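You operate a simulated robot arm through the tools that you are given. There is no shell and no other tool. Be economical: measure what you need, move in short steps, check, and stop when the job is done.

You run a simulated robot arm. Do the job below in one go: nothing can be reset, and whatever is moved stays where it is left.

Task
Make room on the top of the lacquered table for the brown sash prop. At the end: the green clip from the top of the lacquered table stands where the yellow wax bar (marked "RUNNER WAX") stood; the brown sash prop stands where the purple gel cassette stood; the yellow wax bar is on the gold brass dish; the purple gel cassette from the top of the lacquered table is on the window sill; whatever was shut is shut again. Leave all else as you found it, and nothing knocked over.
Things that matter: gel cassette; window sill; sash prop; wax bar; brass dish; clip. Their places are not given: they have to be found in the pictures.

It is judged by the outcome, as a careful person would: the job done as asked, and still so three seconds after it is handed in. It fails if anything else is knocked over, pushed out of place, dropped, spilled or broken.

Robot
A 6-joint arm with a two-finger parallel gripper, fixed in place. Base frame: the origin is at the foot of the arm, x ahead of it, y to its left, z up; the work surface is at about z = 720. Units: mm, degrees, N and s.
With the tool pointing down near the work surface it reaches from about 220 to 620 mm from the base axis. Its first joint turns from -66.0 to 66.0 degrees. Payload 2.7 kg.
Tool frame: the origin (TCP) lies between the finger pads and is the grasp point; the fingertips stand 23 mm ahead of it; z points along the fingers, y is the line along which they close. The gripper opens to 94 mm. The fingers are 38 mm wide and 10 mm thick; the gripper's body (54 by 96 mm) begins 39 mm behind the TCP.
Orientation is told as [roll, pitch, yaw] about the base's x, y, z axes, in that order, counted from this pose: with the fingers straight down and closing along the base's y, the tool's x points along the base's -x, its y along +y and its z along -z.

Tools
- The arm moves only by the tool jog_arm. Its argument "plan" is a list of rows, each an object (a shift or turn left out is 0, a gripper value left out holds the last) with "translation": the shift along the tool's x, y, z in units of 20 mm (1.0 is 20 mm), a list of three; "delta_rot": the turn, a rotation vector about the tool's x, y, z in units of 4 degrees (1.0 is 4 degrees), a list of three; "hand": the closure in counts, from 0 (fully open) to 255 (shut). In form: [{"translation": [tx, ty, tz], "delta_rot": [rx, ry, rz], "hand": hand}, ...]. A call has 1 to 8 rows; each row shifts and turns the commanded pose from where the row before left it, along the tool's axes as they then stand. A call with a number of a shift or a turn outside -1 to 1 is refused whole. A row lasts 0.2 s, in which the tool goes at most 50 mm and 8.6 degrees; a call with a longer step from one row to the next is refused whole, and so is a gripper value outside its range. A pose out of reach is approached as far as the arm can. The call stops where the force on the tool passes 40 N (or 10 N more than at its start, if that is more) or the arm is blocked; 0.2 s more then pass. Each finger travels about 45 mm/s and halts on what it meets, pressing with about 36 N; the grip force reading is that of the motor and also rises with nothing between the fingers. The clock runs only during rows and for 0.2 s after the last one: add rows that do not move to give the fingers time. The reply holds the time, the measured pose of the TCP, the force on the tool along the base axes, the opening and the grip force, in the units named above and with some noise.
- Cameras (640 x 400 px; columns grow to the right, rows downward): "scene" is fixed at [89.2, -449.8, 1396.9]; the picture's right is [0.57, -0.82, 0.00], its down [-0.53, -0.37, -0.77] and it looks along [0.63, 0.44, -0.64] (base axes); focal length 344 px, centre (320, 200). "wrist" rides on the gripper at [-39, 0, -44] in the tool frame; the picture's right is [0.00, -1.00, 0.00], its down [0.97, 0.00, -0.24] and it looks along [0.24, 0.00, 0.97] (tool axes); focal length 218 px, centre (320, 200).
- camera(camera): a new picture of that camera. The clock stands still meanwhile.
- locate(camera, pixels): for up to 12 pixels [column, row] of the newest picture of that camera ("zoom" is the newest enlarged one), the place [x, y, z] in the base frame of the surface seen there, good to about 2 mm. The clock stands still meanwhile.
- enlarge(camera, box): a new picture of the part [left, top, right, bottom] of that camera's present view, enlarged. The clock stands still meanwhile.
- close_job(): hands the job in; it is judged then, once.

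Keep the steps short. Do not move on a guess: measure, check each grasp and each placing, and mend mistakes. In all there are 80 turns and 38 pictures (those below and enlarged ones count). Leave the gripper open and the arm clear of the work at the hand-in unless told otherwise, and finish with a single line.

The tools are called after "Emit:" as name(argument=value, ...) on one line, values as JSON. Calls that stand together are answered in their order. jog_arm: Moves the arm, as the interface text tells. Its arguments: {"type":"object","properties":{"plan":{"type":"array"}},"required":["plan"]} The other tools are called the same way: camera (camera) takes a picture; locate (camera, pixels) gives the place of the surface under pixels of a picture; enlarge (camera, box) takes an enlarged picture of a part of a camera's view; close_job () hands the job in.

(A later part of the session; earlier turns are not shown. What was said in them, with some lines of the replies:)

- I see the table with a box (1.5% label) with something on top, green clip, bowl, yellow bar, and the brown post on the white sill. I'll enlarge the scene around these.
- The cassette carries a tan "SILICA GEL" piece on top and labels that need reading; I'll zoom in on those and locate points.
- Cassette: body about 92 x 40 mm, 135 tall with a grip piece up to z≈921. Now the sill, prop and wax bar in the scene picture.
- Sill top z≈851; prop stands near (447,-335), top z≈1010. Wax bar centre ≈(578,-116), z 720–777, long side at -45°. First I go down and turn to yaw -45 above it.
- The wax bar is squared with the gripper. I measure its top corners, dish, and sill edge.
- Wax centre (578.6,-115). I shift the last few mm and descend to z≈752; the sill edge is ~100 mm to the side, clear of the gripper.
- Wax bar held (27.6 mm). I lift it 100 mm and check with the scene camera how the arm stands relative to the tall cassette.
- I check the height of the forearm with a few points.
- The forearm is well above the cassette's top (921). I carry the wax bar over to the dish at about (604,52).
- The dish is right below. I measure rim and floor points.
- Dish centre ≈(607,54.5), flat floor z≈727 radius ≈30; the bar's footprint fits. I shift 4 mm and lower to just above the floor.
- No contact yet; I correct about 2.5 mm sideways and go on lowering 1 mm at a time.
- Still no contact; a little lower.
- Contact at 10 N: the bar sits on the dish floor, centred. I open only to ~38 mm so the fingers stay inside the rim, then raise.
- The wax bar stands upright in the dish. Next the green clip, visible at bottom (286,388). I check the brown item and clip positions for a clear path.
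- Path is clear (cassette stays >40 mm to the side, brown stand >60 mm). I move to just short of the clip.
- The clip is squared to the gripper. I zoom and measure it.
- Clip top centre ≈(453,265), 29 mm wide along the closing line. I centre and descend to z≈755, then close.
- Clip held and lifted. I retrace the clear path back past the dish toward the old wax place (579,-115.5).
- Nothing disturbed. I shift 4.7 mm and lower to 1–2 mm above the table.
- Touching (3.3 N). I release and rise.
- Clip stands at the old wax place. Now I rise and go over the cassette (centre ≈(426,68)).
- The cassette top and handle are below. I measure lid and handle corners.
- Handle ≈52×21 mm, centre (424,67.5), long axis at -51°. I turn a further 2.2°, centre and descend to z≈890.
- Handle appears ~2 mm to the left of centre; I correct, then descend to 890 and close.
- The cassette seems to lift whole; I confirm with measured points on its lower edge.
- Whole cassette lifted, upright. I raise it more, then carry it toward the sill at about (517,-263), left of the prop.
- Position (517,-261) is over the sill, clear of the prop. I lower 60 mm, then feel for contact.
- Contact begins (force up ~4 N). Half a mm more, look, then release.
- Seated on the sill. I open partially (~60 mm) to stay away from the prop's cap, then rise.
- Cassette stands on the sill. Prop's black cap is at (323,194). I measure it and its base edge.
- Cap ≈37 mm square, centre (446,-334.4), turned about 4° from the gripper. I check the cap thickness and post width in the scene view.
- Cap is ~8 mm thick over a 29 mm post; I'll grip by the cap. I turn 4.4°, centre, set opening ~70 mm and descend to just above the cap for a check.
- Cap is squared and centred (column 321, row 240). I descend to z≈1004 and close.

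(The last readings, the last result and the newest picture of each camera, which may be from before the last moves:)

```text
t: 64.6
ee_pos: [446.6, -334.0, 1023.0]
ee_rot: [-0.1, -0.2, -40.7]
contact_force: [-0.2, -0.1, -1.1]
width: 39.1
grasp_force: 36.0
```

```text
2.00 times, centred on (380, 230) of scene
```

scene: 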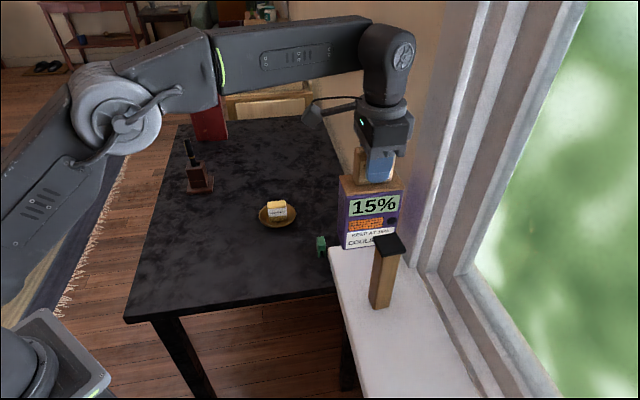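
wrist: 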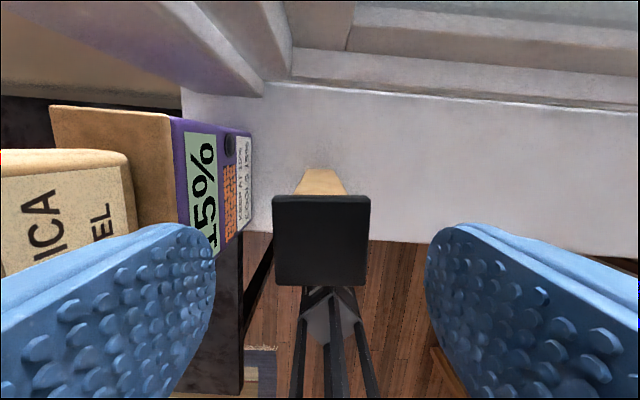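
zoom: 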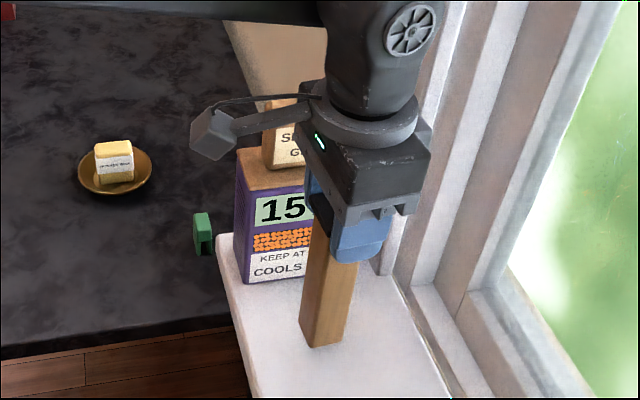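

Prop lifted straight. I raise it and back away from the sill, clear of the cassette, before swinging to the table.

Emit:
jog_arm(plan=[{"translation": [0.2, 0, -0.7]}, {"translation": [0.4, 0, -0.7]}, {"translation": [0.7, 0, -0.6]}, {"translation": [0.8, 0, 0]}, {"translation": [0.8, 0, 0]}, {"translation": [0.8, 0, 0]}, {"translation": [0.8, 0, 0]}, {"translation": [0.7, 0, 0]}])

Emit:
jog_arm(plan=[{"translation": [0.2, 0.4, 0]}, {"translation": [0.4, 0.8, 0]}, {"translation": [0.5, 0.93, 0]}, {"translation": [0.5, 0.93, 0]}, {"translation": [0.5, 0.93, 0]}, {"translation": [0.5, 0.93, 0]}, {"translation": [0.5, 0.93, 0]}, {"translation": [0.5, 0.93, 0]}])

Emit:
jog_arm(plan=[{"translation": [0.5, 0.93, 0]}, {"translation": [0.5, 0.93, 0]}, {"translation": [0.5, 0.93, 0]}, {"translation": [0.5, 0.93, 0]}, {"translation": [0.5, 0.93, 0]}, {"translation": [0.5, 0.93, 0]}, {"translation": [0.5, 0.93, 0]}, {"translation": [0, 0, 0]}])

Emit:
camera(camera="scene")

```text
t: 66.4
ee_pos: [367.0, -264.6, 1062.1]
ee_rot: [-0.1, -0.1, -40.6]
contact_force: [0.1, -0.8, -1.4]
width: 39.1
grasp_force: 35.6
```

```text
t: 68.2
ee_pos: [400.0, -114.7, 1063.6]
ee_rot: [-0.2, -0.1, -40.5]
contact_force: [-0.3, -0.2, -2.0]
width: 39.1
grasp_force: 35.7
```

```text
t: 70.0
ee_pos: [431.2, 28.2, 1061.8]
ee_rot: [0.0, -0.1, -40.6]
contact_force: [0.3, -0.3, -0.6]
width: 39.2
grasp_force: 35.5
```

```text
10 pictures are left
```

scene: 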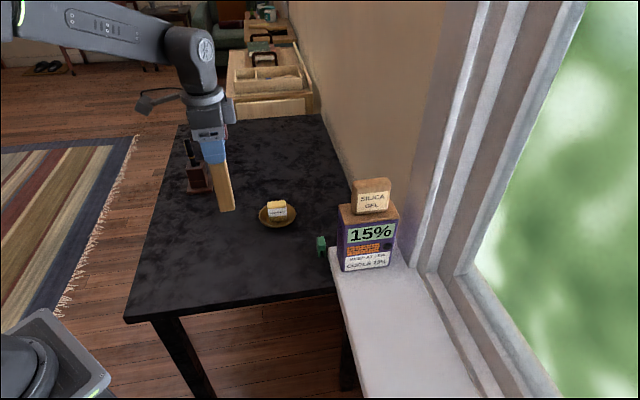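

Prop hangs straight. I finish the approach to (424,69) and lower.

Emit:
jog_arm(plan=[{"translation": [0.8, 0.655, 0]}, {"translation": [0.8, 0.655, 0]}, {"translation": [0, 0, 1]}, {"translation": [0, 0, 1]}, {"translation": [0, 0, 1]}, {"translation": [0, 0, 1]}, {"translation": [0, 0, 1]}, {"translation": [0, 0, 1]}])

Emit:
jog_arm(plan=[{"translation": [0, 0, 1]}, {"translation": [0, 0, 1]}, {"translation": [0, 0, 0.7]}, {"translation": [0, 0, 0.3]}, {"translation": [0, 0, 0]}])

Emit:
enlarge(camera="scene", box=[160, 140, 290, 280])

```text
t: 71.8
ee_pos: [424.1, 68.5, 941.7]
ee_rot: [-0.1, -0.1, -40.6]
contact_force: [-0.6, 0.5, -0.9]
width: 39.4
grasp_force: 36.1
```

```text
t: 73.0
ee_pos: [425.2, 67.7, 880.6]
ee_rot: [-0.1, -0.2, -40.5]
contact_force: [0.5, 0.2, -2.2]
width: 39.3
grasp_force: 35.4
```

```text
2.86 times, centred on (225, 210) of scene
```

zoom: 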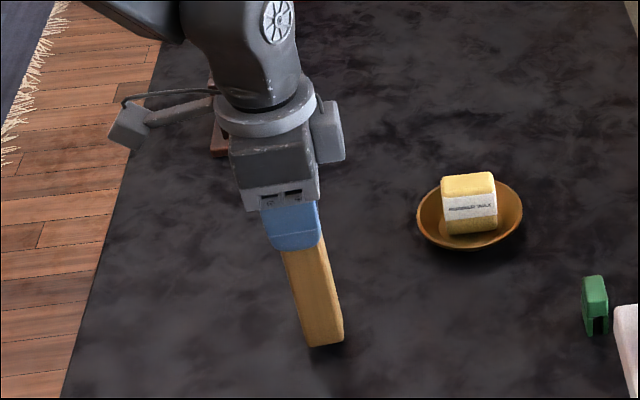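

I check that the post hangs vertical by comparing points on its front face at top and bottom.

Emit:
locate(camera="zoom", pixels=[[285, 255], [292, 275], [299, 305], [306, 335], [300, 260], [320, 335], [318, 250], [336, 325]])

Emit:
jog_arm(plan=[{"translation": [0, 0, 0.1]}, {"translation": [0, 0, 0.1]}, {"translation": [0, 0, 0.05]}, {"translation": [0, 0, 0]}])

```text
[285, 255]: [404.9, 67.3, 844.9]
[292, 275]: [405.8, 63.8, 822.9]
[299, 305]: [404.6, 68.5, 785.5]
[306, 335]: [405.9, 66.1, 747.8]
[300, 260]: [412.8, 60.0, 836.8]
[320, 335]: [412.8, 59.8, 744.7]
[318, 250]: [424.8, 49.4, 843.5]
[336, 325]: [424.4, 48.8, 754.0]
```

```text
t: 74.0
ee_pos: [424.9, 69.3, 876.9]
ee_rot: [-0.1, -0.1, -40.5]
contact_force: [-0.1, 0.3, -1.2]
width: 39.3
grasp_force: 36.0
```

Vertical. Lowering in small steps.

Emit:
jog_arm(plan=[{"translation": [0, 0, 0.05]}, {"translation": [0, 0, 0.05]}, {"translation": [0, 0, 0]}])

Emit:
jog_arm(plan=[{"translation": [0, 0, 0.04]}, {"translation": [0, 0, 0.02]}, {"translation": [0, 0, 0]}])

```text
t: 74.8
ee_pos: [425.3, 68.3, 874.4]
ee_rot: [-0.1, -0.1, -40.5]
contact_force: [0.1, -0.3, -1.2]
width: 39.5
grasp_force: 36.0
```

```text
t: 75.6
ee_pos: [424.7, 68.1, 873.6]
ee_rot: [-0.1, -0.1, -40.7]
contact_force: [-1.1, 0.0, -1.6]
width: 39.1
grasp_force: 36.4
```

Emit:
jog_arm(plan=[{"translation": [0, 0, 0.04]}, {"translation": [0, 0, 0.02]}, {"translation": [0, 0, 0]}])

```text
t: 76.4
ee_pos: [425.6, 68.3, 872.6]
ee_rot: [0.0, 0.0, -40.6]
contact_force: [0.6, 0.8, 0.0]
width: 39.2
grasp_force: 36.2
```

Emit:
jog_arm(plan=[{"translation": [0, 0, 0.025]}, {"translation": [0, 0, 0]}])

```text
t: 77.0
ee_pos: [426.2, 68.5, 872.9]
ee_rot: [-0.1, 0.0, -40.6]
contact_force: [-2.2, -0.4, 7.9]
width: 39.1
grasp_force: 36.0
```

Seated (8 N). I open and rise slowly.

Emit:
jog_arm(plan=[{"hand": 120}, {"hand": 80}, {"hand": 40}, {"hand": 40}])

Emit:
jog_arm(plan=[{"translation": [0, 0, -0.5]}, {"translation": [0, 0, -1]}, {"translation": [0, 0, -1]}, {"translation": [0, 0, -1]}, {"translation": [0, 0, -1], "hand": 0}, {"translation": [0, 0, -1]}, {"translation": [0, 0, -1]}, {"translation": [0, 0, -1]}])

Emit:
jog_arm(plan=[{"translation": [0, 0, -1]}, {"translation": [0, 0, -1]}, {"translation": [0, 0, -1]}, {"translation": [0, 0, -1]}, {"translation": [0, -1, 0]}, {"translation": [0, -1, 0]}, {"translation": [0, -1, 0]}, {"translation": [0, -1, 0]}])

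Emit:
camera(camera="scene")

Emit:
camera(camera="wrist")

```text
t: 78.0
ee_pos: [424.6, 68.7, 871.4]
ee_rot: [0.0, -0.2, -40.5]
contact_force: [-0.4, 0.6, 0.4]
width: 79.1
grasp_force: 0.1
```

```text
t: 79.8
ee_pos: [425.0, 70.0, 1023.0]
ee_rot: [-0.2, 0.0, -40.5]
contact_force: [-0.9, 1.3, -0.2]
width: 94.0
grasp_force: 0.0
```

```text
t: 81.6
ee_pos: [371.4, 8.6, 1101.6]
ee_rot: [-0.1, -0.1, -40.6]
contact_force: [-0.8, -0.9, -0.2]
width: 94.0
grasp_force: 0.0
```

```text
8 pictures are left
```

scene: 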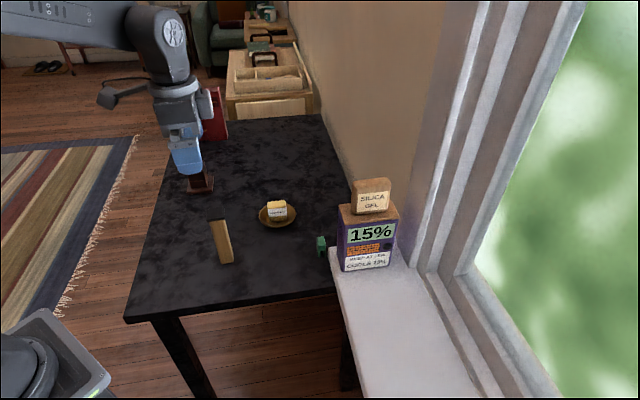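

```text
7 pictures are left
```

wrist: 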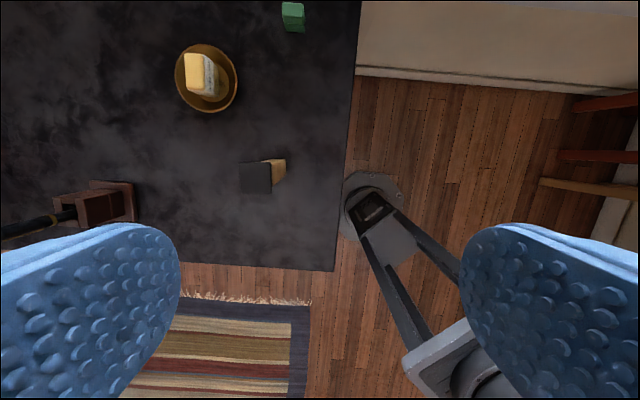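

The prop stands, cap on. One last close look and measurement of final positions.

Emit:
enlarge(camera="scene", box=[190, 170, 410, 280])

Emit:
locate(camera="wrist", pixels=[[242, 164], [269, 163], [242, 190], [270, 191], [256, 177], [290, 12], [196, 70]])

```text
2.91 times, centred on (300, 225) of scene
```

zoom: 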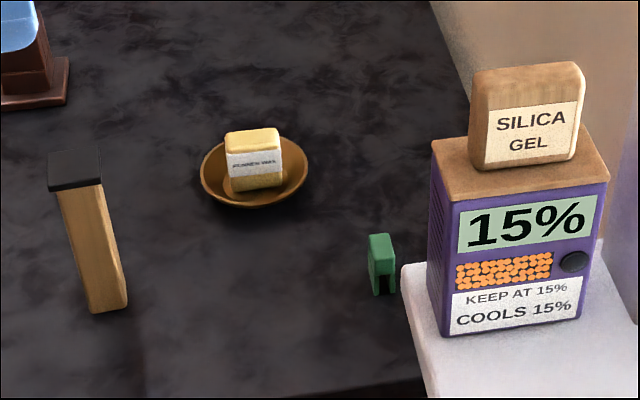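

```text
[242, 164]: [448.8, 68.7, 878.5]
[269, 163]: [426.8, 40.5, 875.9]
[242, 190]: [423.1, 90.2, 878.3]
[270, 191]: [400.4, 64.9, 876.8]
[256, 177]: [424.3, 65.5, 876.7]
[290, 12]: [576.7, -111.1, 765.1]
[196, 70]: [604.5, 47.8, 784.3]
```

Everything is in place and upright: prop at (424,67), clip at (578,-115), wax bar in the dish, cassette on the sill. The gripper is open and clear, so I hand in.

Emit:
close_job()

```text
The job is handed in.
```

The wax bar is on the brass dish, the clip stands where the wax bar was, the cassette is on the window sill, and the sash prop stands where the cassette was; nothing was knocked over and nothing had to be opened.
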